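You operate a simulated robot arm through the tools that you are given. There is no shell and no other tool.

You are at the controls of a simulated two-armed robot. One attempt, no reset.

Task
Make up a joint with the blue-taped pipe and the brass ring.
Fine: pipe in the clamp block's brass socket, the ring over it, then the large nut; turn the clamp ring to TIGHT.

It is judged by the outcome, as a careful person would: the job done as asked, and still so three seconds after it is handed in. It fails if anything else is knocked over, pushed out of place, dropped, spilled or broken.

Robot
Two 7-joint arms with fingered hands on one trunk that stands fixed in place. Base frame: the origin is at the foot of the trunk, x ahead of it, y to its left, z up. Units: m, rad, N and s.
The left shoulder is at [0.07, 0.157, 1.289], the right one opposite. With the tool pointing down near the work surface each hand reaches from about 0.3 to 0.9 m from the base axis, measured 20 degrees to its own side. Payload 5 kg a hand.
Tool frame (each hand has its own): the origin (TCP) lies between the finger pads and is the grasp point; the fingertips stand 0.031 m ahead of it; z points along the fingers, y is the line along which they close. The gripper opens to 0.156 m; its body begins 0.088 m behind the TCP. The gripper is a hand of 4 fingers: y runs from the thumb to the fingers, the wrist lies at [0, 0, -0.249] in the tool frame.
Orientation is that of the tool frame in the base frame, as a unit quaternion [x, y, z, w]. With the fingers straight down and closing along the base's y, the tool's x points along the base's -x, its y along +y and its z along -z.

Tools
- The arms move only by the tool arm_command. It takes "left_rows", "right_rows" or both (then of equal length, played together; a hand with none holds still); each is a list of rows, each a list of 6 numbers: the shift along the tool's x, y, z in mm, then the turn, a rotation vector about the tool's x, y, z in rad. In form: [[tx, ty, tz, wx, wy, wz], ...]. A call has 1 to 20 rows; each row is the pose to reach, as a shift and turn from the pose commanded when the call began, along the tool's axes at that moment. Each row takes 0.2 s and may step no farther than 0.05 m and 0.15 rad from the row before; otherwise, the whole call is refused. A pose out of reach is approached as far as the arm can. The call stops where the force on the tool passes 40 N (or 10 N more than at its start, if that is more) or the arm is blocked; 0.2 s more then pass. In this call time passes only in rows, and 0.2 s behind the last. The reply holds the time, the measured pose of the TCP, the force on the tool along the base axes, the opening and the grip force, in the units named above and with some noise, with the torque about the TCP (base axes, N m) and any sound that the robot's microphone picked up.
- Cameras (640 x 400 px; columns grow to the right, rows downward): "scene" is now at [0.1374, 0.0112, 1.5158]; the picture's right is [0.12, -0.99, 0.00], its down [-0.61, -0.08, -0.79] and it looks along [0.79, 0.10, -0.61] (base axes); focal length 345 px, centre (320, 200). "left" rides on the left gripper at [-0.072, 0.002, -0.111] in its tool frame; the picture's right is [-0.02, -1.00, 0.00], its down [0.84, -0.02, -0.55] and it looks along [0.54, -0.01, 0.84] (tool axes); focal length 234 px, centre (320, 200). "right" rides on the right gripper at [0.072, 0.002, -0.111] in its tool frame; the picture's right is [-0.02, 1.00, 0.00], its down [-0.84, -0.02, -0.55] and it looks along [-0.54, -0.01, 0.84] (tool axes); focal length 234 px, centre (320, 200). There is no depth. A picture from a camera that has moved, and an enlarged one, comes with that camera's place and axes in the base frame and with its lens.
- capture(camera): a new picture of that camera. It takes no simulated time.
- slide_trunk(by): slides the trunk up (or, below 0, down) by that many m; the arms and the scene camera ride with it, the base frame stays. It gives what a move gives, with no picture.
- finger_targets(finger1, finger2, finger3, thumb_bend, hand): sets how far each is bent, from 0 (flat) to 1 (curled in); at 0.3 the hand is open as for a grip, at 0.7 the pads meet at the TCP. One left out holds its place. A second passes; each finger stops where it meets its share of the squeeze, and holds until it gets a number again. It is the only way to open and close the hand. It gives what a move gives, with no picture; readings hold the bend of each and the force on the fingers (four entries, about 0 where the hand has none), thumb and palm.
- pan_tilt(pan, tilt): turns the head with the scene camera to pan (to the left, within 1.501 rad either way) and tilt (down, from -0.506 to 1.204), counted from straight ahead of the robot. It gives what a move gives.
- inspect(camera, box): a new picture of the part [left, top, right, bottom] of that camera's present view, enlarged. It takes no simulated time.
- hand_in(): hands the job in; it is judged then, once.

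Nothing tells you positions but the pictures and the camera data. Unless the task says otherwise, let go and move clear before handing in.

The tools are called after ">>>" as name(argument=value, ...) on one line, values as JSON. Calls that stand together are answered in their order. arm_command: Moves the arms, as the interface text tells. Its arguments: {"type":"object","properties":{"left_rows":{"type":"array"},"right_rows":{"type":"array"}},"required":[]} The other tools are called the same way: slide_trunk (by) moves the trunk up or down; finger_targets (finger1, finger2, finger3, thumb_bend, hand) moves the fingers one by one; pan_tilt (pan, tilt) turns the head that bears the scene camera; capture (camera) takes a picture; inspect (camera, box) takes an enlarged picture of a part of a camera's view; hand_in () hands the job in.

At the start:

```text
clock: 0.0
left_ee_pos: [0.6571, 0.2352, 1.2384]
left_ee_rot: [-0.001, 1.0, 0.0, 0.0]
left_force: [0.8, -0.6, -0.7]
left_torque: [0.01, -0.03, -0.01]
left_gripper_width: 0.1557
left_grip_force: 0.0
left_shape: jaw
left_bend: [0.3, 0.3, 0.3, 0.3]
left_finger forces: [0.0, 0.1, 0.0, 0.0, 0.0, 0.0]
right_ee_pos: [0.4981, -0.1945, 1.2178]
right_ee_rot: [0.0, 1.0, 0.002, 0.001]
right_force: [0.5, -0.1, -0.3]
right_torque: [0.01, 0.0, -0.02]
right_gripper_width: 0.156
right_grip_force: 0.0
right_shape: jaw
right_bend: [0.3, 0.3, 0.3, 0.3]
right_finger forces: [0.0, 0.0, 0.1, 0.0, 0.0, 0.1]
trunk travel left (down, up): [-0.675, 0.265]
head pan, tilt (commanded): [0.124, 0.658]
```

scene: 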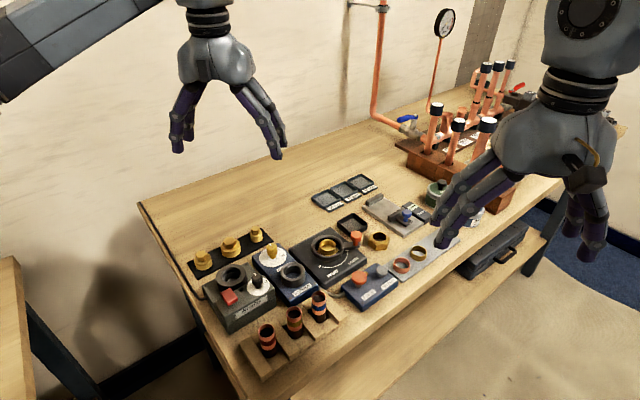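
right: 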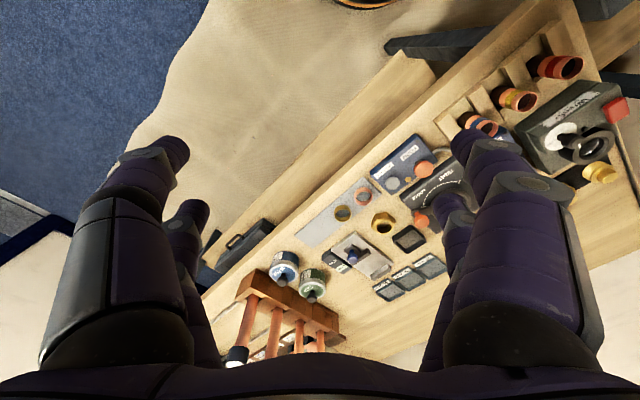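
left: 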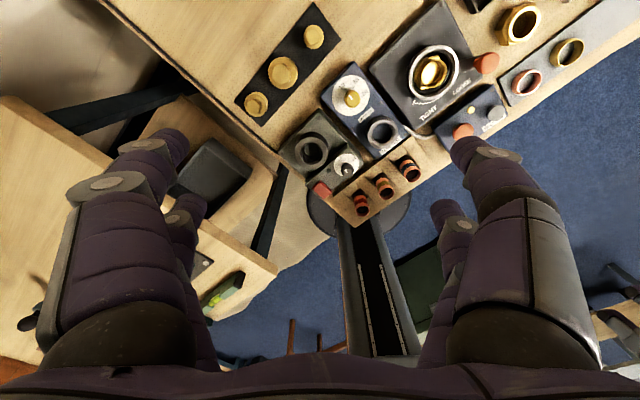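

I see a workbench with a clamp block (brass socket, TIGHT/LOOSE ring), three taped pipe stubs in a rack near the front, a plate with two rings and a large nut. I'll look closer before moving anything.

>>> inspect(camera="scene", box=[180, 220, 340, 380])

>>> inspect(camera="scene", box=[280, 170, 480, 310])

>>> inspect(camera="left", box=[230, 0, 630, 230])

>>> inspect(camera="right", box=[280, 40, 640, 300])

```text
2.50 times, centred on (260, 300) of scene
camera zoom: at [0.1374, 0.0112, 1.5158], right [0.12, -0.99, 0.0], down [-0.61, -0.08, -0.79], along [0.79, 0.1, -0.61], focal length 863 px, centre (470, -50)
```

zoom: 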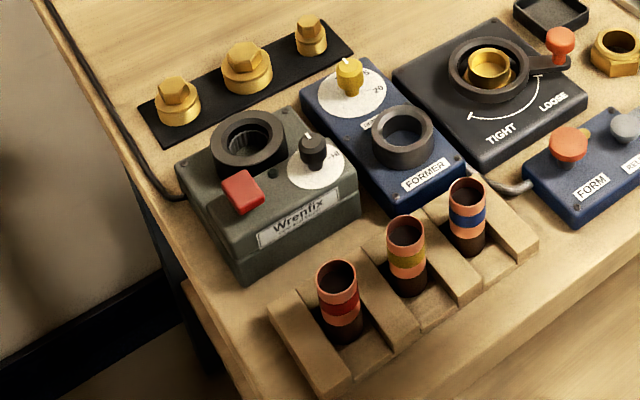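

```text
2.86 times, centred on (380, 240) of scene
camera zoom: at [0.1374, 0.0112, 1.5158], right [0.12, -0.99, 0.0], down [-0.61, -0.08, -0.79], along [0.79, 0.1, -0.61], focal length 986 px, centre (149, 86)
```

zoom: 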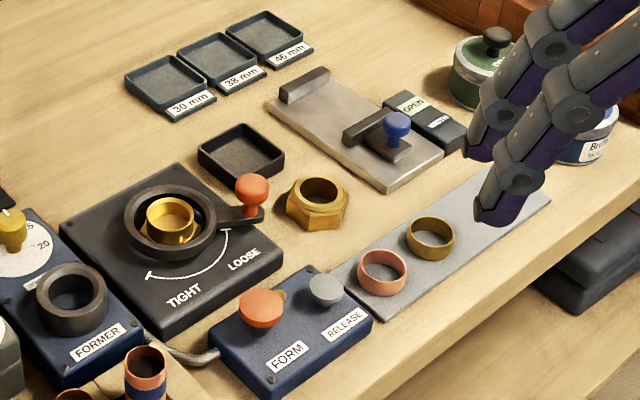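

```text
1.60 times, centred on (430, 115) of left
camera zoom: at [0.7303, 0.2374, 1.3506], right [0.03, -1.0, 0.0], down [-0.84, -0.02, 0.55], along [-0.54, -0.01, -0.84], focal length 375 px, centre (144, 336)
```

zoom: 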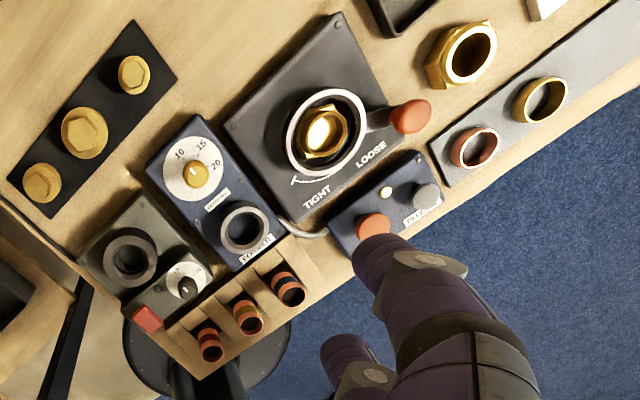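

```text
1.54 times, centred on (460, 170) of right
camera zoom: at [0.4258, -0.1927, 1.3294], right [0.02, 1.0, 0.0], down [0.84, -0.02, 0.55], along [0.54, -0.01, -0.84], focal length 360 px, centre (105, 246)
```

zoom: 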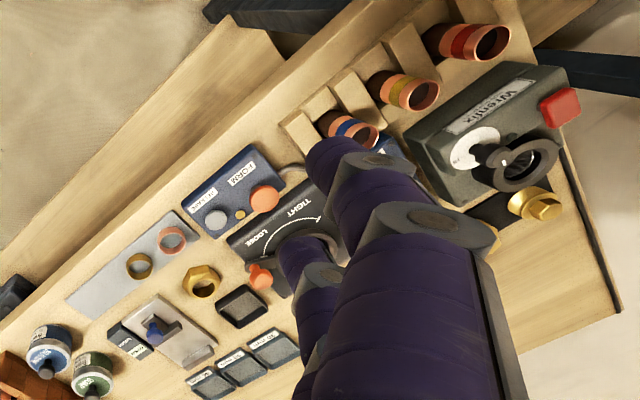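

The bench holds several similar-looking items, so I'll take closer pictures of the candidate nuts, the pipes, and the clamp block to identify each one.

>>> inspect(camera="scene", box=[185, 220, 275, 275])

>>> inspect(camera="scene", box=[285, 215, 395, 290])

>>> inspect(camera="scene", box=[340, 235, 440, 315])

>>> inspect(camera="scene", box=[240, 280, 350, 360])

>>> inspect(camera="left", box=[230, 0, 350, 120])

>>> inspect(camera="left", box=[370, 20, 500, 130])

>>> inspect(camera="left", box=[340, 120, 440, 220])

```text
7.11 times, centred on (230, 248) of scene
camera zoom: at [0.1374, 0.0112, 1.5158], right [0.12, -0.99, 0.0], down [-0.61, -0.08, -0.79], along [0.79, 0.1, -0.61], focal length 2454 px, centre (960, -138)
```

zoom: 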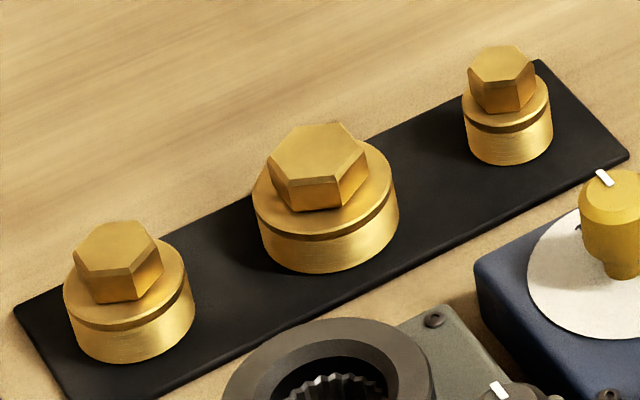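

```text
5.33 times, centred on (340, 252) of scene
camera zoom: at [0.1374, 0.0112, 1.5158], right [0.12, -0.99, 0.0], down [-0.61, -0.08, -0.79], along [0.79, 0.1, -0.61], focal length 1840 px, centre (213, -80)
```

zoom: 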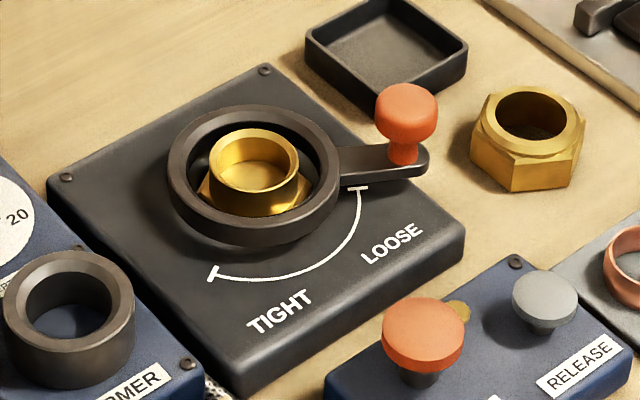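

```text
5.00 times, centred on (390, 275) of scene
camera zoom: at [0.1374, 0.0112, 1.5158], right [0.12, -0.99, 0.0], down [-0.61, -0.08, -0.79], along [0.79, 0.1, -0.61], focal length 1725 px, centre (-30, -175)
```

zoom: 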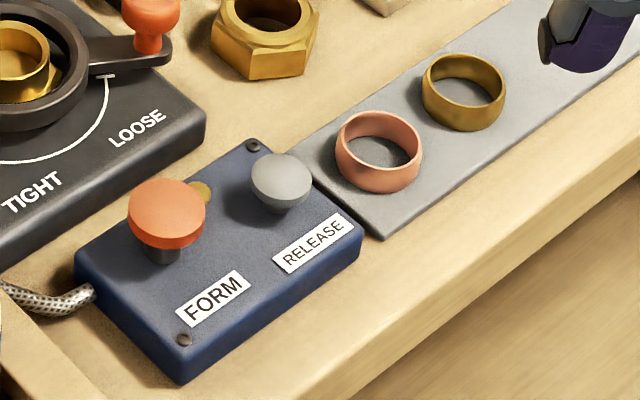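

```text
5.00 times, centred on (295, 320) of scene
camera zoom: at [0.1374, 0.0112, 1.5158], right [0.12, -0.99, 0.0], down [-0.61, -0.08, -0.79], along [0.79, 0.1, -0.61], focal length 1725 px, centre (445, -400)
```

zoom: 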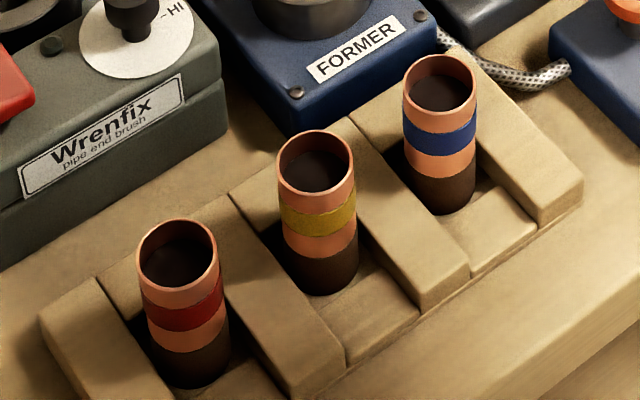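

```text
3.33 times, centred on (290, 60) of left
camera zoom: at [0.7303, 0.2374, 1.3506], right [0.03, -1.0, 0.0], down [-0.84, -0.02, 0.55], along [-0.54, -0.01, -0.84], focal length 781 px, centre (420, 667)
```

zoom: 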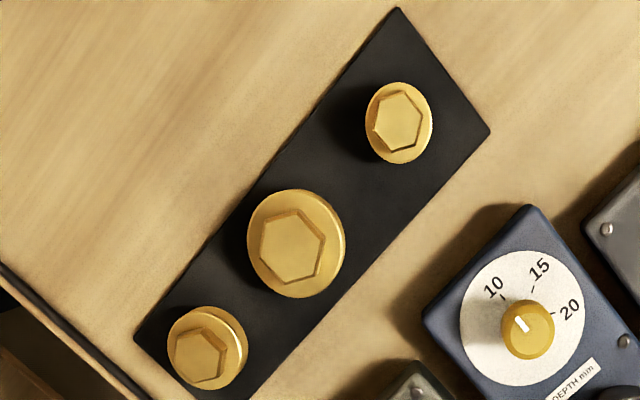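

```text
3.64 times, centred on (435, 75) of left
camera zoom: at [0.7303, 0.2374, 1.3506], right [0.03, -1.0, 0.0], down [-0.84, -0.02, 0.55], along [-0.54, -0.01, -0.84], focal length 852 px, centre (-98, 654)
```

zoom: 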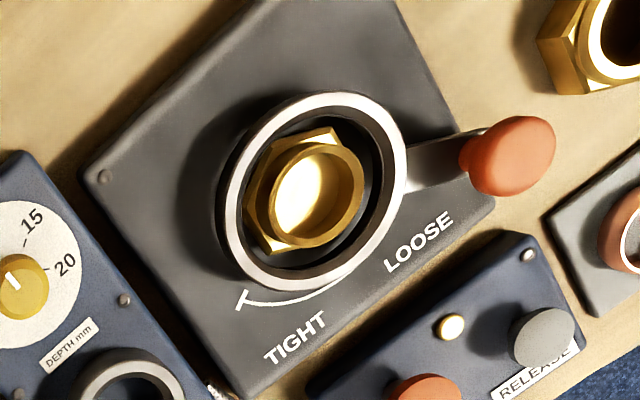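

```text
4.00 times, centred on (390, 170) of left
camera zoom: at [0.7303, 0.2374, 1.3506], right [0.03, -1.0, 0.0], down [-0.84, -0.02, 0.55], along [-0.54, -0.01, -0.84], focal length 937 px, centre (40, 320)
```

zoom: 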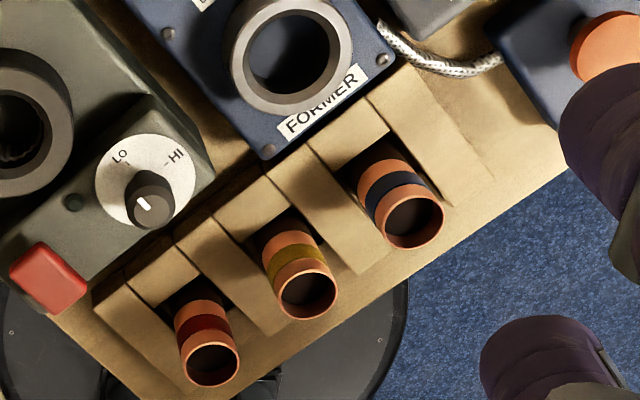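

The loose hex nut with the hole is the large nut. The gold items on the black mat are solid plugs, and the blue-taped pipe is at about (0.54, 0.06) with its top at z≈0.97. Now I'll look at the hand geometry before planning grasps.

>>> inspect(camera="scene", box=[140, 0, 310, 170])

>>> inspect(camera="scene", box=[420, 40, 640, 280])

```text
2.35 times, centred on (225, 85) of scene
camera zoom: at [0.1374, 0.0112, 1.5158], right [0.12, -0.99, 0.0], down [-0.61, -0.08, -0.79], along [0.79, 0.1, -0.61], focal length 812 px, centre (544, 471)
```

zoom: 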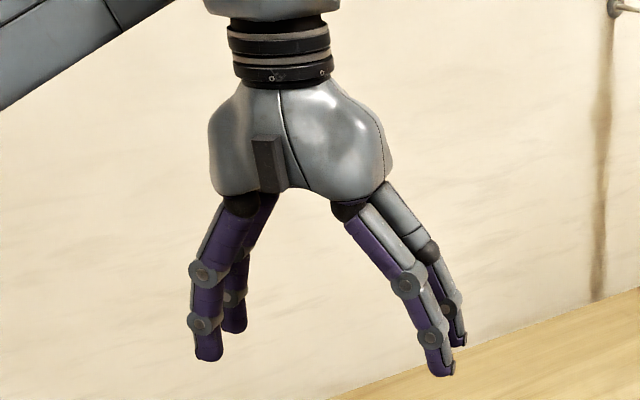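

```text
1.67 times, centred on (530, 160) of scene
camera zoom: at [0.1374, 0.0112, 1.5158], right [0.12, -0.99, 0.0], down [-0.61, -0.08, -0.79], along [0.79, 0.1, -0.61], focal length 575 px, centre (-30, 267)
```

zoom: 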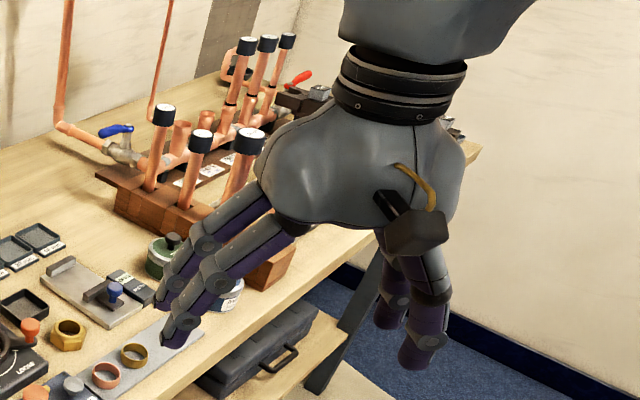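

Each hand has two digits on each side. I'll bend them one at a time in free air to learn which digit is which.

>>> finger_targets(hand="left", finger1=0.6)

>>> capture(camera="left")

>>> finger_targets(hand="left", finger1=0.3, finger3=0.6)

>>> capture(camera="left")

>>> finger_targets(hand="left", finger3=0.3, thumb_bend=0.6)

>>> capture(camera="left")

>>> finger_targets(hand="left", finger1=0.7, finger2=0.7, finger3=0.7, thumb_bend=0.7)

>>> capture(camera="left")

>>> inspect(camera="scene", box=[140, 0, 310, 170])

```text
clock: 1.0
left_ee_pos: [0.6562, 0.2358, 1.2385]
left_ee_rot: [-0.001, 1.0, 0.0, 0.001]
left_force: [0.5, 0.0, 0.6]
left_torque: [0.03, -0.02, -0.04]
left_gripper_width: 0.1015
left_grip_force: 0.0
left_shape: fingers
left_bend: [0.6, 0.3, 0.3, 0.3]
left_finger forces: [0.0, 0.0, 0.0, 0.0, 0.1, 0.0]
right_ee_pos: [0.4969, -0.1955, 1.217]
right_ee_rot: [0.0, 1.0, 0.001, 0.0]
right_force: [0.2, -0.4, -0.4]
right_torque: [0.03, 0.02, -0.01]
right_gripper_width: 0.1559
right_grip_force: 0.0
right_shape: jaw
right_bend: [0.3, 0.3, 0.3, 0.3]
right_finger forces: [0.0, 0.1, 0.0, 0.1, 0.1, 0.1]
trunk travel left (down, up): [-0.675, 0.265]
head pan, tilt (commanded): [0.124, 0.658]
```

```text
taken
camera left: at [0.7303, 0.2373, 1.3506], right [0.03, -1.0, 0.0], down [-0.84, -0.02, 0.55], along [-0.54, -0.01, -0.84], focal length 234 px, centre (320, 200)
```

left: 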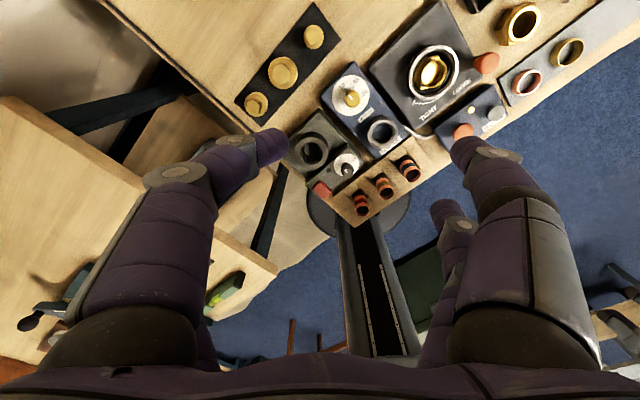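

```text
clock: 2.0
left_ee_pos: [0.6573, 0.2368, 1.2395]
left_ee_rot: [-0.001, 1.0, 0.001, 0.0]
left_force: [-0.8, 0.9, 0.2]
left_torque: [0.0, 0.06, -0.03]
left_gripper_width: 0.1602
left_grip_force: 0.1
left_shape: fingers
left_bend: [0.3, 0.3, 0.6, 0.3]
left_finger forces: [0.1, 0.0, 0.1, 0.0, 0.1, 0.0]
right_ee_pos: [0.4977, -0.1949, 1.2186]
right_ee_rot: [0.0, 1.0, 0.001, 0.0]
right_force: [-0.2, -0.2, 0.6]
right_torque: [-0.01, 0.04, 0.01]
right_gripper_width: 0.156
right_grip_force: 0.1
right_shape: jaw
right_bend: [0.3, 0.3, 0.3, 0.3]
right_finger forces: [0.0, 0.0, 0.0, 0.0, 0.0, 0.0]
trunk travel left (down, up): [-0.675, 0.265]
head pan, tilt (commanded): [0.124, 0.658]
```

```text
taken
camera left: at [0.7303, 0.2374, 1.3506], right [0.03, -1.0, 0.0], down [-0.84, -0.02, 0.55], along [-0.54, -0.01, -0.84], focal length 234 px, centre (320, 200)
```

left: 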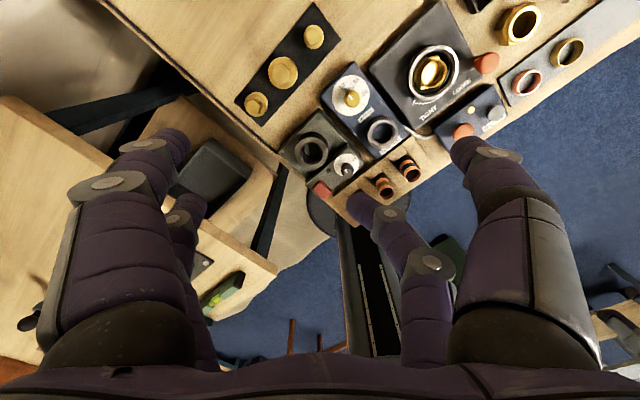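

```text
clock: 3.0
left_ee_pos: [0.6581, 0.2359, 1.2394]
left_ee_rot: [-0.001, 1.0, 0.0, 0.0]
left_force: [-0.4, -0.3, -0.3]
left_torque: [-0.04, 0.03, 0.01]
left_gripper_width: 0.1005
left_grip_force: 0.2
left_shape: fingers
left_bend: [0.3, 0.3, 0.3, 0.6]
left_finger forces: [0.1, 0.0, 0.0, 0.1, 0.0, 0.0]
right_ee_pos: [0.4979, -0.195, 1.2169]
right_ee_rot: [0.0, 1.0, 0.001, 0.001]
right_force: [-0.1, 0.2, 0.8]
right_torque: [-0.01, -0.02, -0.02]
right_gripper_width: 0.156
right_grip_force: 0.1
right_shape: jaw
right_bend: [0.3, 0.3, 0.3, 0.3]
right_finger forces: [0.0, 0.0, 0.0, 0.0, 0.0, 0.1]
trunk travel left (down, up): [-0.675, 0.265]
head pan, tilt (commanded): [0.124, 0.658]
```

```text
taken
camera left: at [0.7303, 0.2374, 1.3506], right [0.03, -1.0, 0.0], down [-0.84, -0.02, 0.55], along [-0.54, -0.01, -0.84], focal length 234 px, centre (320, 200)
```

left: 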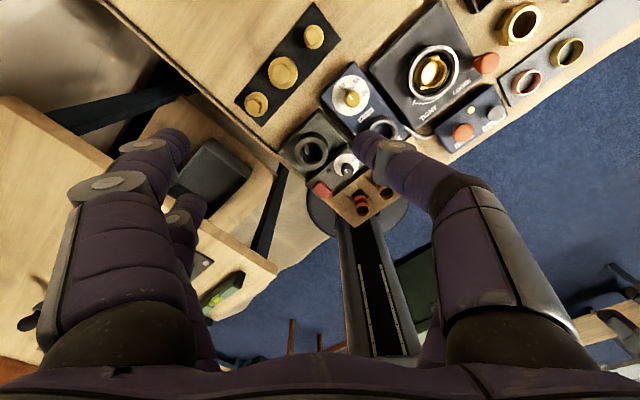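

```text
clock: 4.0
left_ee_pos: [0.6581, 0.2365, 1.2384]
left_ee_rot: [-0.001, 1.0, 0.0, 0.0]
left_force: [1.1, -1.1, 0.1]
left_torque: [-0.02, -0.01, -0.02]
left_gripper_width: 0.0051
left_grip_force: 0.0
left_shape: fingers
left_bend: [0.7, 0.7, 0.7, 0.7]
left_finger forces: [0.0, 0.0, 0.1, 0.0, 0.1, 0.0]
right_ee_pos: [0.4981, -0.1953, 1.2186]
right_ee_rot: [0.0, 1.0, 0.001, 0.0]
right_force: [0.0, 0.2, -0.7]
right_torque: [0.0, 0.01, 0.0]
right_gripper_width: 0.1557
right_grip_force: 0.0
right_shape: jaw
right_bend: [0.3, 0.3, 0.3, 0.3]
right_finger forces: [0.0, 0.0, 0.0, 0.0, 0.0, 0.0]
trunk travel left (down, up): [-0.675, 0.265]
head pan, tilt (commanded): [0.124, 0.658]
```

```text
taken
camera left: at [0.7303, 0.2374, 1.3506], right [0.03, -1.0, 0.0], down [-0.84, -0.02, 0.55], along [-0.54, -0.01, -0.84], focal length 234 px, centre (320, 200)
```

left: 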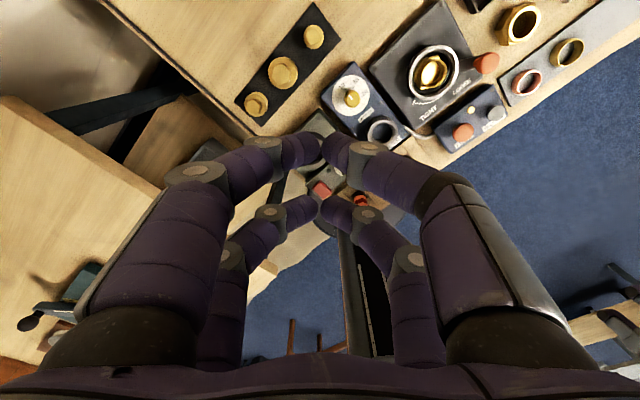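

```text
2.35 times, centred on (225, 85) of scene
camera zoom: at [0.1374, 0.0112, 1.5158], right [0.12, -0.99, 0.0], down [-0.61, -0.08, -0.79], along [0.79, 0.1, -0.61], focal length 812 px, centre (544, 471)
```

zoom: 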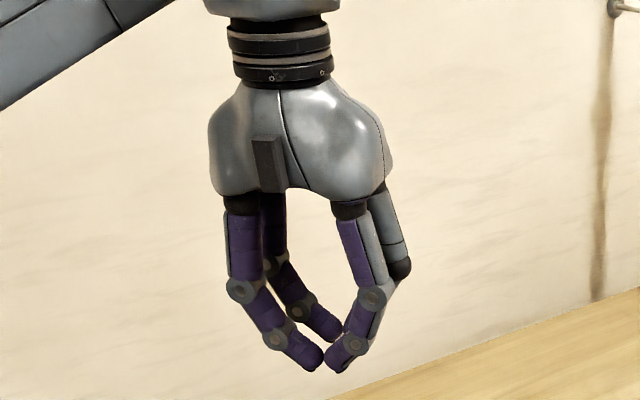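

Thumb opposes finger1 and finger3 opposes finger2, the two pairs about 42 mm apart. The bench is turned about 45°. I'll open the left hand part way, turn it 45° and bring it above the blue pipe for a close view, and move the right hand aside.

>>> finger_targets(hand="left", finger1=0.45, finger2=0.45, finger3=0.45, thumb_bend=0.45)

>>> arm_command(left_rows=[[14, -21, 13, 0, 0, 0.1], [29, -43, 27, 0, 0, 0.2], [43, -65, 40, 0, 0, 0.3], [58, -86, 53, 0, 0, 0.4], [72, -108, 66, 0, 0, 0.5], [87, -129, 80, 0, 0, 0.6], [101, -151, 93, 0, 0, 0.7], [116, -172, 106, 0, 0, 0.785]], right_rows=[[0, -15, 0, 0, 0, 0], [0, -30, 0, 0, 0, 0], [0, -45, 0, 0, 0, 0], [0, -60, 0, 0, 0, 0], [0, -75, 0, 0, 0, 0], [0, -90, 0, 0, 0, 0], [0, -105, 0, 0, 0, 0], [0, -120, 0, 0, 0, 0]])

>>> capture(camera="left")

>>> capture(camera="scene")

```text
clock: 5.0
left_ee_pos: [0.6578, 0.2359, 1.2388]
left_ee_rot: [-0.001, 1.0, 0.0, 0.0]
left_force: [0.4, -0.1, 0.0]
left_torque: [0.0, -0.01, 0.0]
left_gripper_width: 0.1001
left_grip_force: 0.1
left_shape: fingers
left_bend: [0.45, 0.45, 0.45, 0.45]
left_finger forces: [0.0, 0.0, 0.1, 0.0, 0.1, 0.0]
right_ee_pos: [0.4975, -0.1949, 1.2185]
right_ee_rot: [0.0, 1.0, 0.0, 0.0]
right_force: [0.3, 1.0, -0.4]
right_torque: [0.04, -0.03, 0.01]
right_gripper_width: 0.1558
right_grip_force: 0.1
right_shape: jaw
right_bend: [0.3, 0.3, 0.3, 0.3]
right_finger forces: [0.0, 0.0, 0.0, 0.1, 0.0, 0.0]
trunk travel left (down, up): [-0.675, 0.265]
head pan, tilt (commanded): [0.124, 0.658]
```

```text
clock: 6.8
left_ee_pos: [0.5404, 0.0621, 1.1321]
left_ee_rot: [0.382, 0.924, 0.0, 0.0]
left_force: [-0.3, -0.2, -0.9]
left_torque: [0.0, 0.01, 0.01]
left_gripper_width: 0.1005
left_grip_force: 0.1
left_shape: fingers
left_bend: [0.45, 0.45, 0.45, 0.45]
left_finger forces: [0.0, 0.0, 0.0, 0.0, 0.0, 0.1]
right_ee_pos: [0.4986, -0.3166, 1.2161]
right_ee_rot: [0.0, 1.0, 0.001, -0.001]
right_force: [0.0, -0.5, -0.6]
right_torque: [0.05, 0.01, -0.02]
right_gripper_width: 0.156
right_grip_force: 0.0
right_shape: jaw
right_bend: [0.3, 0.3, 0.3, 0.3]
right_finger forces: [0.0, 0.1, 0.0, 0.0, 0.1, 0.0]
trunk travel left (down, up): [-0.675, 0.265]
head pan, tilt (commanded): [0.124, 0.658]
```

```text
taken
camera left: at [0.594, 0.012, 1.2444], right [-0.69, -0.72, 0.0], down [-0.61, 0.58, 0.54], along [-0.39, 0.38, -0.84], focal length 234 px, centre (320, 200)
```

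left: 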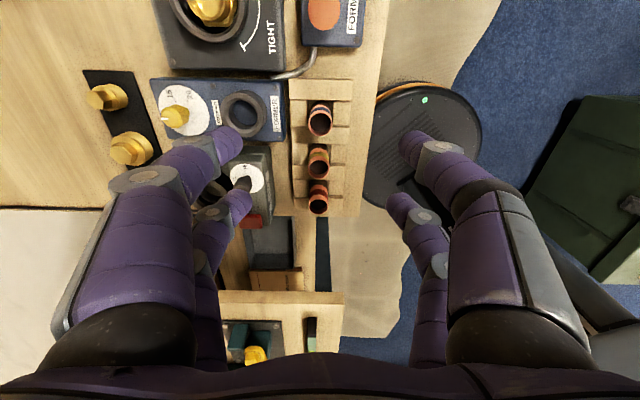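

```text
taken
camera scene: at [0.1372, 0.0093, 1.5159], right [0.12, -0.99, 0.0], down [-0.61, -0.07, -0.79], along [0.79, 0.1, -0.61], focal length 345 px, centre (320, 200)
```

scene: 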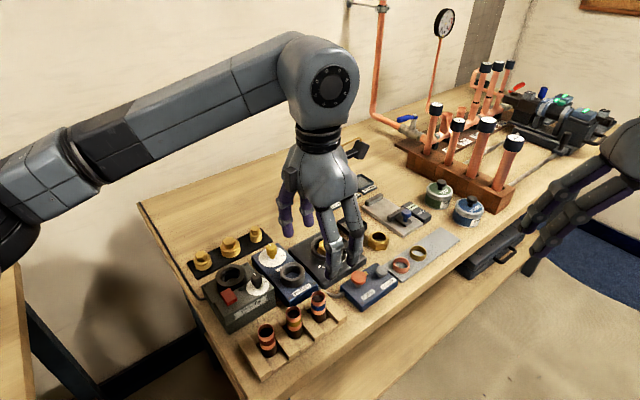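

The hand is aligned with the bench rows and the pipes sit between the fingers. I'll zoom in on the rack.

>>> inspect(camera="left", box=[260, 70, 380, 230])

>>> inspect(camera="left", box=[280, 70, 360, 130])

>>> inspect(camera="scene", box=[240, 280, 350, 380])

```text
2.50 times, centred on (320, 150) of left
camera zoom: at [0.594, 0.012, 1.2444], right [-0.69, -0.72, 0.0], down [-0.61, 0.58, 0.54], along [-0.39, 0.38, -0.84], focal length 585 px, centre (320, 325)
```

zoom: 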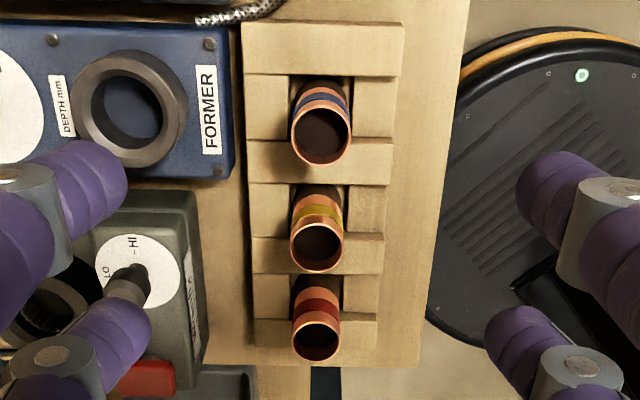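

```text
6.67 times, centred on (320, 100) of left
camera zoom: at [0.594, 0.012, 1.2444], right [-0.69, -0.72, 0.0], down [-0.61, 0.58, 0.54], along [-0.39, 0.38, -0.84], focal length 1561 px, centre (320, 867)
```

zoom: 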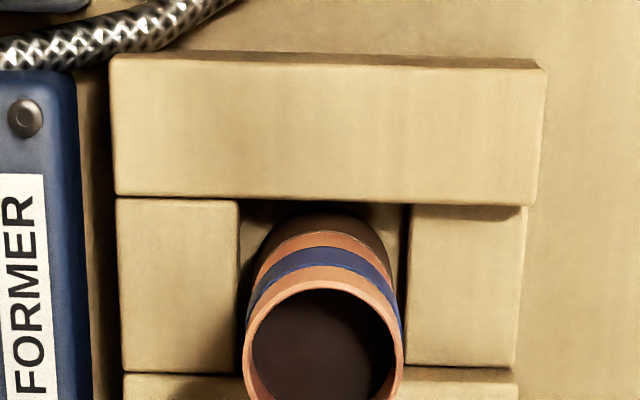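

```text
4.00 times, centred on (295, 330) of scene
camera zoom: at [0.1372, 0.0093, 1.5159], right [0.12, -0.99, 0.0], down [-0.61, -0.07, -0.79], along [0.79, 0.1, -0.61], focal length 1380 px, centre (420, -320)
```

zoom: 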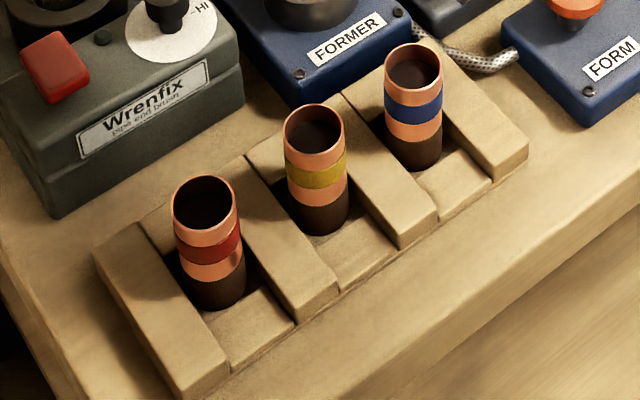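

The blue pipe's top is at about (0.541, 0.0635, 0.970), diameter about 28 mm, and the rack dividers top out near z≈0.918. I'll narrow the fingers and descend to just above it, then check.

>>> finger_targets(hand="left", finger1=0.57, finger2=0.57, finger3=0.57, thumb_bend=0.57)

>>> arm_command(left_rows=[[0, 1, 35, 0, 0, 0], [0, 1, 70, 0, 0, 0], [0, 1, 107, 0, 0, 0]])

>>> capture(camera="left")

>>> inspect(camera="scene", box=[220, 190, 400, 370])

```text
clock: 7.8
left_ee_pos: [0.5414, 0.063, 1.1318]
left_ee_rot: [0.382, 0.924, 0.0, 0.0]
left_force: [0.5, 0.3, 0.0]
left_torque: [0.01, -0.02, -0.03]
left_gripper_width: 0.0576
left_grip_force: 0.0
left_shape: fingers
left_bend: [0.56, 0.56, 0.56, 0.56]
left_finger forces: [0.0, 0.0, 0.1, 0.0, 0.0, 0.0]
right_ee_pos: [0.4979, -0.3146, 1.2181]
right_ee_rot: [0.001, 1.0, 0.0, 0.0]
right_force: [0.3, -0.4, -0.3]
right_torque: [0.01, -0.04, 0.0]
right_gripper_width: 0.1558
right_grip_force: 0.1
right_shape: jaw
right_bend: [0.3, 0.3, 0.3, 0.3]
right_finger forces: [0.1, 0.0, 0.0, 0.0, 0.0, 0.0]
trunk travel left (down, up): [-0.675, 0.265]
head pan, tilt (commanded): [0.124, 0.658]
```

```text
clock: 8.6
left_ee_pos: [0.5418, 0.0642, 1.0256]
left_ee_rot: [0.382, 0.924, 0.0, 0.0]
left_force: [-0.8, 0.4, -0.5]
left_torque: [0.03, 0.01, -0.02]
left_gripper_width: 0.0578
left_grip_force: 0.0
left_shape: fingers
left_bend: [0.56, 0.56, 0.56, 0.56]
left_finger forces: [0.1, 0.0, 0.0, 0.0, 0.0, 0.1]
right_ee_pos: [0.4979, -0.3151, 1.2171]
right_ee_rot: [0.0, 1.0, 0.001, 0.0]
right_force: [-0.3, 0.7, 0.1]
right_torque: [0.0, 0.01, 0.0]
right_gripper_width: 0.1558
right_grip_force: 0.0
right_shape: jaw
right_bend: [0.3, 0.3, 0.3, 0.3]
right_finger forces: [0.0, 0.0, 0.0, 0.0, 0.0, 0.0]
trunk travel left (down, up): [-0.675, 0.265]
head pan, tilt (commanded): [0.124, 0.658]
```

```text
taken
camera left: at [0.5956, 0.0143, 1.1377], right [-0.69, -0.72, 0.0], down [-0.61, 0.58, 0.54], along [-0.39, 0.38, -0.84], focal length 234 px, centre (320, 200)
```

left: 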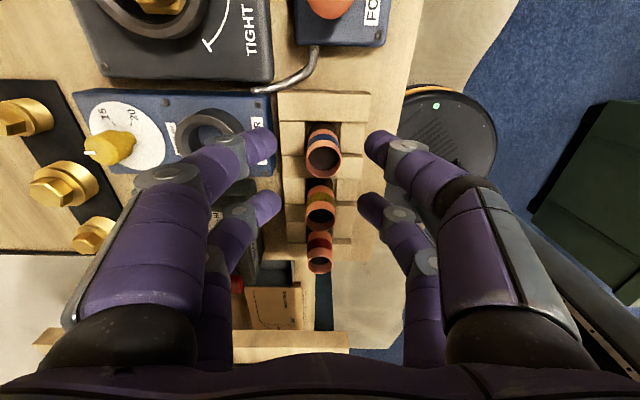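

```text
2.22 times, centred on (310, 280) of scene
camera zoom: at [0.1378, 0.0111, 1.5159], right [0.12, -0.99, 0.0], down [-0.61, -0.08, -0.79], along [0.79, 0.1, -0.61], focal length 767 px, centre (342, 22)
```

zoom: 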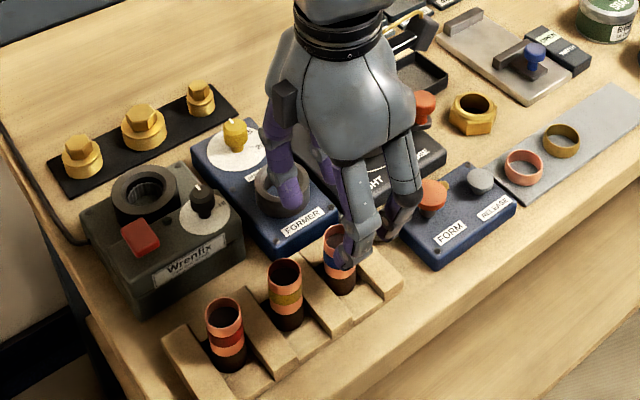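

The alignment looks close, so I'll measure the pipe rim precisely and check how close the rear fingers come to the FORMER box.

>>> inspect(camera="left", box=[240, 80, 400, 200])

>>> inspect(camera="scene", box=[260, 240, 360, 320])

```text
3.33 times, centred on (320, 140) of left
camera zoom: at [0.5956, 0.0143, 1.1377], right [-0.69, -0.72, 0.0], down [-0.61, 0.58, 0.54], along [-0.39, 0.38, -0.84], focal length 781 px, centre (320, 400)
```

zoom: 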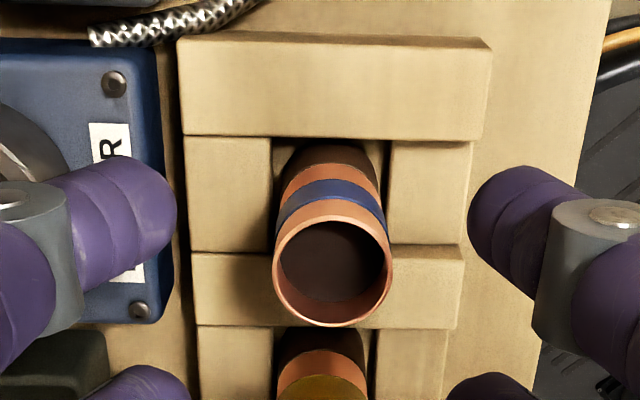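

```text
5.00 times, centred on (310, 280) of scene
camera zoom: at [0.1378, 0.0111, 1.5159], right [0.12, -0.99, 0.0], down [-0.61, -0.08, -0.79], along [0.79, 0.1, -0.61], focal length 1725 px, centre (370, -200)
```

zoom: 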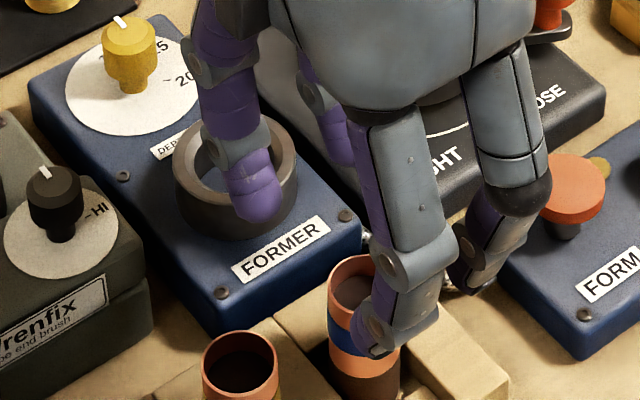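

The pipe is about 2 mm toward the front of the hand's centre plane. I'll narrow the fingers a little more, shift 2 mm and descend around the pipe, keeping the tips above the rack dividers.

>>> finger_targets(hand="left", finger1=0.605, finger2=0.605, finger3=0.605, thumb_bend=0.605)

>>> arm_command(left_rows=[[0, -2, 15, 0, 0, 0], [0, -2, 31, 0, 0, 0], [0, -2, 47, 0, 0, 0], [0, -2, 64, 0, 0, 0]])

>>> capture(camera="left")

>>> inspect(camera="scene", box=[260, 240, 360, 320])

```text
clock: 9.6
left_ee_pos: [0.5416, 0.0649, 1.0257]
left_ee_rot: [0.382, 0.924, 0.0, 0.0]
left_force: [-0.5, -0.8, -0.9]
left_torque: [0.01, 0.01, 0.01]
left_gripper_width: 0.0424
left_grip_force: 0.1
left_shape: fingers
left_bend: [0.6, 0.6, 0.6, 0.6]
left_finger forces: [0.0, 0.0, 0.0, 0.0, 0.1, 0.1]
right_ee_pos: [0.4986, -0.3139, 1.2163]
right_ee_rot: [0.0, 1.0, 0.0, -0.001]
right_force: [0.3, -0.3, 0.6]
right_torque: [-0.04, 0.0, 0.01]
right_gripper_width: 0.1559
right_grip_force: 0.0
right_shape: jaw
right_bend: [0.3, 0.3, 0.3, 0.3]
right_finger forces: [0.0, 0.0, 0.1, 0.0, 0.1, 0.0]
trunk travel left (down, up): [-0.675, 0.265]
head pan, tilt (commanded): [0.124, 0.658]
```

```text
clock: 10.6
left_ee_pos: [0.5406, 0.0629, 0.9627]
left_ee_rot: [0.382, 0.924, 0.001, -0.001]
left_force: [0.2, 0.0, -0.4]
left_torque: [0.0, 0.02, -0.01]
left_gripper_width: 0.0423
left_grip_force: 0.1
left_shape: fingers
left_bend: [0.6, 0.6, 0.6, 0.6]
left_finger forces: [0.0, 0.0, 0.1, 0.1, 0.0, 0.1]
right_ee_pos: [0.4986, -0.3157, 1.2167]
right_ee_rot: [0.0, 1.0, 0.001, 0.0]
right_force: [0.7, 0.4, 0.4]
right_torque: [0.0, -0.03, 0.01]
right_gripper_width: 0.156
right_grip_force: 0.0
right_shape: jaw
right_bend: [0.3, 0.3, 0.3, 0.3]
right_finger forces: [0.0, 0.0, 0.0, 0.1, 0.0, 0.0]
trunk travel left (down, up): [-0.675, 0.265]
head pan, tilt (commanded): [0.124, 0.658]
```

```text
taken
camera left: at [0.5943, 0.0134, 1.0734], right [-0.69, -0.72, 0.0], down [-0.61, 0.58, 0.55], along [-0.4, 0.38, -0.84], focal length 234 px, centre (320, 200)
```

left: 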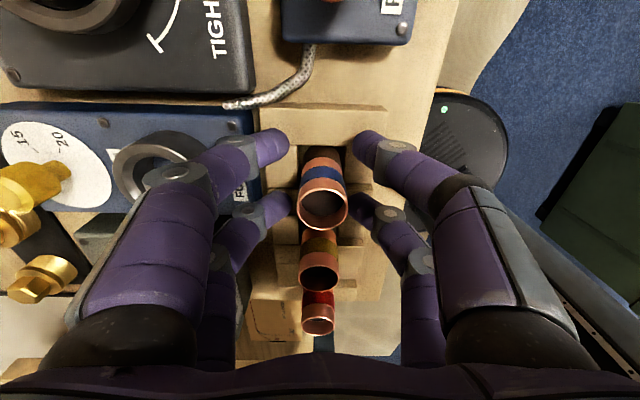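

```text
5.00 times, centred on (310, 280) of scene
camera zoom: at [0.1377, 0.0111, 1.5158], right [0.12, -0.99, 0.0], down [-0.61, -0.08, -0.79], along [0.79, 0.1, -0.61], focal length 1725 px, centre (370, -200)
```

zoom: 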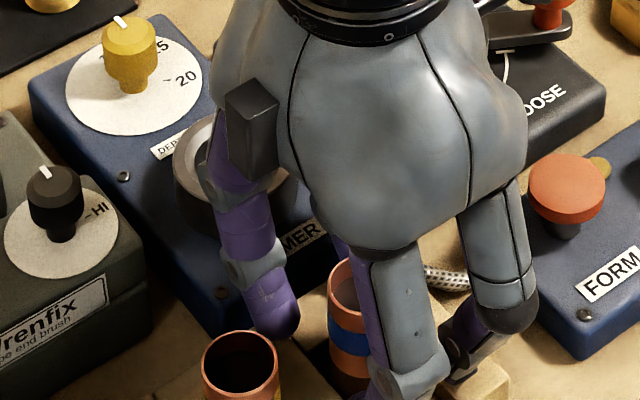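

The pipe rim sits exactly where the hand's centre should be, with two finger pairs either side. I'll close gently on it and read the contact forces.

>>> finger_targets(hand="left", finger1=0.68, finger2=0.68, finger3=0.68, thumb_bend=0.68)

>>> capture(camera="left")

```text
clock: 11.6
left_ee_pos: [0.5403, 0.0631, 0.9611]
left_ee_rot: [0.382, 0.924, 0.0, 0.0]
left_force: [-0.7, 0.2, -0.3]
left_torque: [0.0, -0.04, -0.03]
left_gripper_width: 0.0121
left_grip_force: 0.1
left_shape: fingers
left_bend: [0.68, 0.68, 0.68, 0.68]
left_finger forces: [0.0, 0.0, 0.1, 0.0, 0.0, 0.0]
right_ee_pos: [0.4987, -0.3155, 1.2182]
right_ee_rot: [0.0, 1.0, 0.002, 0.0]
right_force: [0.0, 0.1, 0.1]
right_torque: [0.01, 0.01, 0.01]
right_gripper_width: 0.1558
right_grip_force: 0.0
right_shape: jaw
right_bend: [0.3, 0.3, 0.3, 0.3]
right_finger forces: [0.0, 0.0, 0.0, 0.0, 0.1, 0.0]
trunk travel left (down, up): [-0.675, 0.265]
head pan, tilt (commanded): [0.124, 0.658]
```

```text
taken
camera left: at [0.5942, 0.0133, 1.0738], right [-0.69, -0.72, 0.0], down [-0.61, 0.58, 0.54], along [-0.4, 0.38, -0.84], focal length 234 px, centre (320, 200)
```

left: 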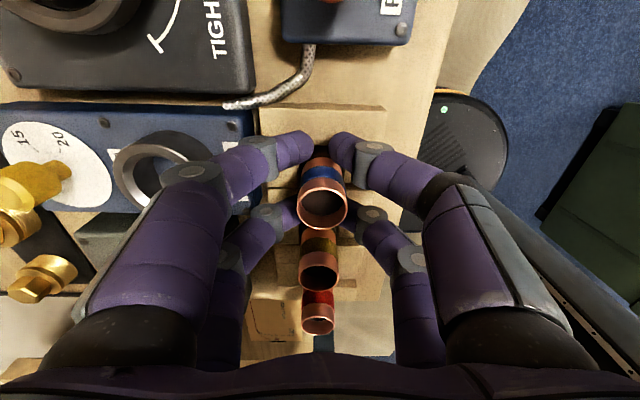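

No contact yet at 0.68, so I'll zoom in to see the gap between the pairs and the pipe.

>>> inspect(camera="left", box=[240, 110, 400, 250])

```text
2.86 times, centred on (320, 180) of left
camera zoom: at [0.5942, 0.0133, 1.0738], right [-0.69, -0.72, 0.0], down [-0.61, 0.58, 0.54], along [-0.4, 0.38, -0.84], focal length 669 px, centre (320, 257)
```

zoom: 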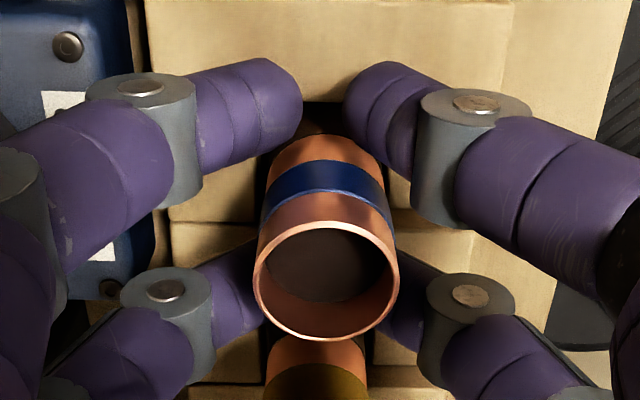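

The two pairs straddle the pipe with too little contact to hold it. I'll reopen, rise about 11 mm and shift about 23 mm so that finger1 and thumb close squarely on the pipe near its top, leaving the other pair open.

>>> finger_targets(hand="left", finger1=0.59, finger2=0.56, finger3=0.56, thumb_bend=0.59)

>>> arm_command(left_rows=[[0, 0, -11, 0, 0, 0], [12, 0, -11, 0, 0, 0], [23.5, 0, -11, 0, 0, 0]])

>>> capture(camera="left")

>>> inspect(camera="left", box=[240, 80, 400, 220])

>>> inspect(camera="scene", box=[240, 240, 360, 340])

```text
clock: 12.6
left_ee_pos: [0.5409, 0.0631, 0.9615]
left_ee_rot: [0.382, 0.924, 0.0, 0.0]
left_force: [0.3, 0.5, -0.8]
left_torque: [-0.02, -0.02, 0.02]
left_gripper_width: 0.0445
left_grip_force: 0.1
left_shape: fingers
left_bend: [0.59, 0.56, 0.56, 0.59]
left_finger forces: [0.1, 0.1, 0.0, 0.0, 0.0, 0.0]
right_ee_pos: [0.4985, -0.3151, 1.2174]
right_ee_rot: [0.0, 1.0, 0.0, 0.0]
right_force: [0.4, 0.7, 0.0]
right_torque: [0.01, -0.01, -0.01]
right_gripper_width: 0.1559
right_grip_force: 0.0
right_shape: jaw
right_bend: [0.3, 0.3, 0.3, 0.3]
right_finger forces: [0.1, 0.0, 0.0, 0.1, 0.0, 0.0]
trunk travel left (down, up): [-0.675, 0.265]
head pan, tilt (commanded): [0.124, 0.658]
```

```text
clock: 13.4
left_ee_pos: [0.5238, 0.0796, 0.9721]
left_ee_rot: [0.382, 0.924, 0.0, 0.0]
left_force: [-0.1, 0.3, -0.1]
left_torque: [-0.01, 0.02, -0.02]
left_gripper_width: 0.045
left_grip_force: 0.1
left_shape: fingers
left_bend: [0.59, 0.56, 0.56, 0.59]
left_finger forces: [0.0, 0.0, 0.1, 0.0, 0.1, 0.1]
right_ee_pos: [0.4979, -0.315, 1.217]
right_ee_rot: [0.0, 1.0, -0.001, 0.0]
right_force: [0.1, 1.6, 0.9]
right_torque: [0.01, -0.01, 0.02]
right_gripper_width: 0.1559
right_grip_force: 0.0
right_shape: jaw
right_bend: [0.3, 0.3, 0.3, 0.3]
right_finger forces: [0.1, 0.0, 0.1, 0.0, 0.0, 0.1]
trunk travel left (down, up): [-0.675, 0.265]
head pan, tilt (commanded): [0.124, 0.658]
```

```text
taken
camera left: at [0.5772, 0.0302, 1.0849], right [-0.69, -0.72, 0.0], down [-0.61, 0.58, 0.54], along [-0.4, 0.37, -0.84], focal length 234 px, centre (320, 200)
```

left: 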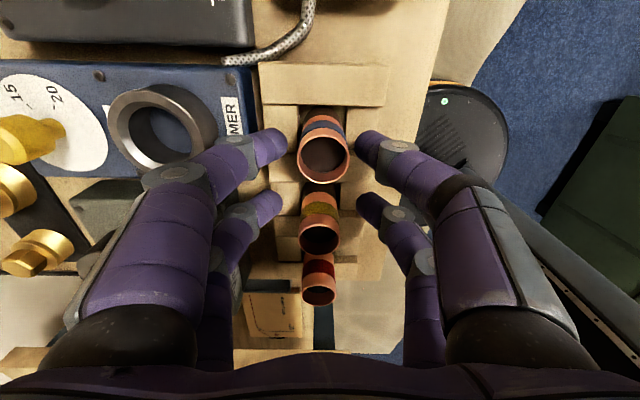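

```text
2.86 times, centred on (320, 150) of left
camera zoom: at [0.5772, 0.0302, 1.0849], right [-0.69, -0.72, 0.0], down [-0.61, 0.58, 0.54], along [-0.4, 0.37, -0.84], focal length 669 px, centre (320, 343)
```

zoom: 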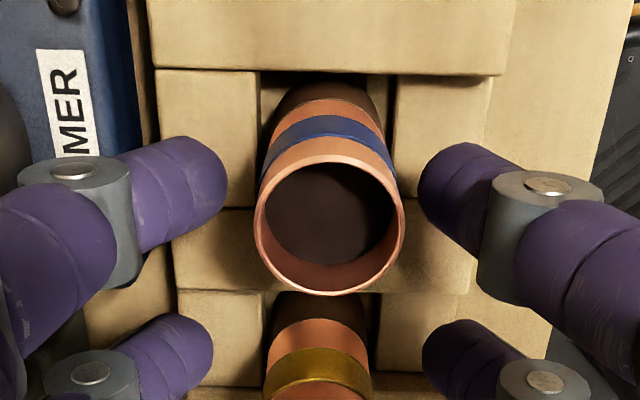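

```text
4.00 times, centred on (300, 290) of scene
camera zoom: at [0.137, 0.0116, 1.5159], right [0.12, -0.99, 0.0], down [-0.61, -0.08, -0.79], along [0.79, 0.1, -0.61], focal length 1380 px, centre (400, -160)
```

zoom: 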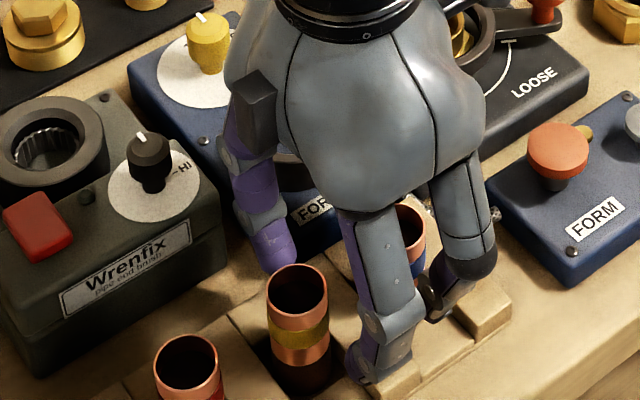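

The pipe is centred between finger1 and thumb to within about 1 mm. I'll close just that pair on it.

>>> finger_targets(hand="left", finger1=0.75, thumb_bend=0.75)

>>> inspect(camera="left", box=[240, 80, 400, 220])

```text
clock: 14.4
left_ee_pos: [0.5242, 0.0791, 0.9727]
left_ee_rot: [0.382, 0.924, -0.001, 0.0]
left_force: [-1.1, -1.1, 0.3]
left_torque: [-0.05, 0.02, -0.03]
left_gripper_width: 0.0263
left_grip_force: 11.3
left_shape: fingers
left_bend: [0.59, 0.56, 0.56, 0.67]
left_finger forces: [10.5, 0.0, 0.0, 0.0, 11.8, 0.0]
right_ee_pos: [0.4984, -0.3154, 1.2174]
right_ee_rot: [0.0, 1.0, 0.001, 0.0]
right_force: [-0.4, 0.4, -0.6]
right_torque: [0.0, 0.0, 0.02]
right_gripper_width: 0.1559
right_grip_force: 0.0
right_shape: jaw
right_bend: [0.3, 0.3, 0.3, 0.3]
right_finger forces: [0.0, 0.0, 0.0, 0.0, 0.1, 0.0]
trunk travel left (down, up): [-0.675, 0.265]
head pan, tilt (commanded): [0.124, 0.658]
```

```text
2.86 times, centred on (320, 150) of left
camera zoom: at [0.5775, 0.0298, 1.0849], right [-0.69, -0.72, 0.0], down [-0.61, 0.58, 0.54], along [-0.39, 0.38, -0.84], focal length 669 px, centre (320, 343)
```

zoom: 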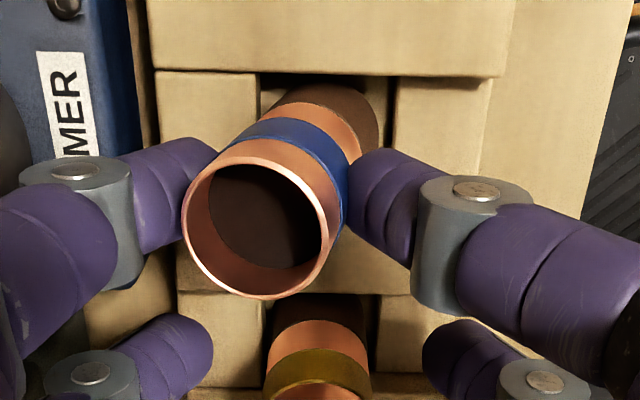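

The thumb closed first and tilted the pipe toward the rear finger. I'll back off so it stands upright again, then close both digits evenly in small steps.

>>> finger_targets(hand="left", finger1=0.59, thumb_bend=0.62)

>>> finger_targets(hand="left", finger1=0.635, thumb_bend=0.59)

>>> inspect(camera="left", box=[240, 80, 400, 220])

```text
clock: 15.4
left_ee_pos: [0.5246, 0.0805, 0.9718]
left_ee_rot: [0.382, 0.924, -0.001, 0.001]
left_force: [-1.0, 0.0, 0.1]
left_torque: [0.03, 0.0, 0.03]
left_gripper_width: 0.0398
left_grip_force: 0.1
left_shape: fingers
left_bend: [0.59, 0.56, 0.56, 0.62]
left_finger forces: [0.0, 0.0, 0.0, 0.0, 0.1, 0.0]
right_ee_pos: [0.4999, -0.3154, 1.2169]
right_ee_rot: [0.0, 1.0, 0.001, 0.0]
right_force: [0.6, -0.2, -0.8]
right_torque: [-0.01, -0.01, -0.02]
right_gripper_width: 0.1559
right_grip_force: 0.1
right_shape: jaw
right_bend: [0.3, 0.3, 0.3, 0.3]
right_finger forces: [0.0, 0.0, 0.0, 0.0, 0.0, 0.1]
trunk travel left (down, up): [-0.675, 0.265]
head pan, tilt (commanded): [0.124, 0.658]
```

```text
clock: 16.4
left_ee_pos: [0.524, 0.0794, 0.9726]
left_ee_rot: [0.382, 0.924, 0.0, 0.0]
left_force: [0.8, 0.5, -0.6]
left_torque: [-0.01, 0.0, 0.02]
left_gripper_width: 0.038
left_grip_force: 0.1
left_shape: fingers
left_bend: [0.63, 0.56, 0.56, 0.59]
left_finger forces: [0.1, 0.0, 0.0, 0.0, 0.0, 0.0]
right_ee_pos: [0.4984, -0.3166, 1.2171]
right_ee_rot: [0.0, 1.0, 0.001, 0.0]
right_force: [0.4, -0.1, -0.3]
right_torque: [0.0, -0.03, -0.03]
right_gripper_width: 0.1559
right_grip_force: 0.1
right_shape: jaw
right_bend: [0.3, 0.3, 0.3, 0.3]
right_finger forces: [0.0, 0.0, 0.0, 0.0, 0.1, 0.0]
trunk travel left (down, up): [-0.675, 0.265]
head pan, tilt (commanded): [0.124, 0.658]
```

```text
2.86 times, centred on (320, 150) of left
camera zoom: at [0.5777, 0.0299, 1.0848], right [-0.69, -0.72, 0.0], down [-0.61, 0.58, 0.54], along [-0.4, 0.38, -0.84], focal length 669 px, centre (320, 343)
```

zoom: 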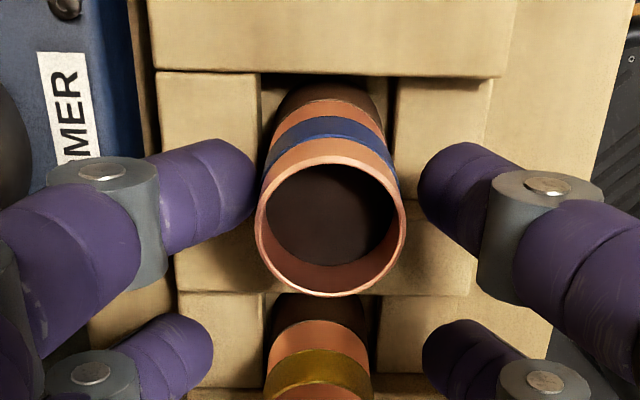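

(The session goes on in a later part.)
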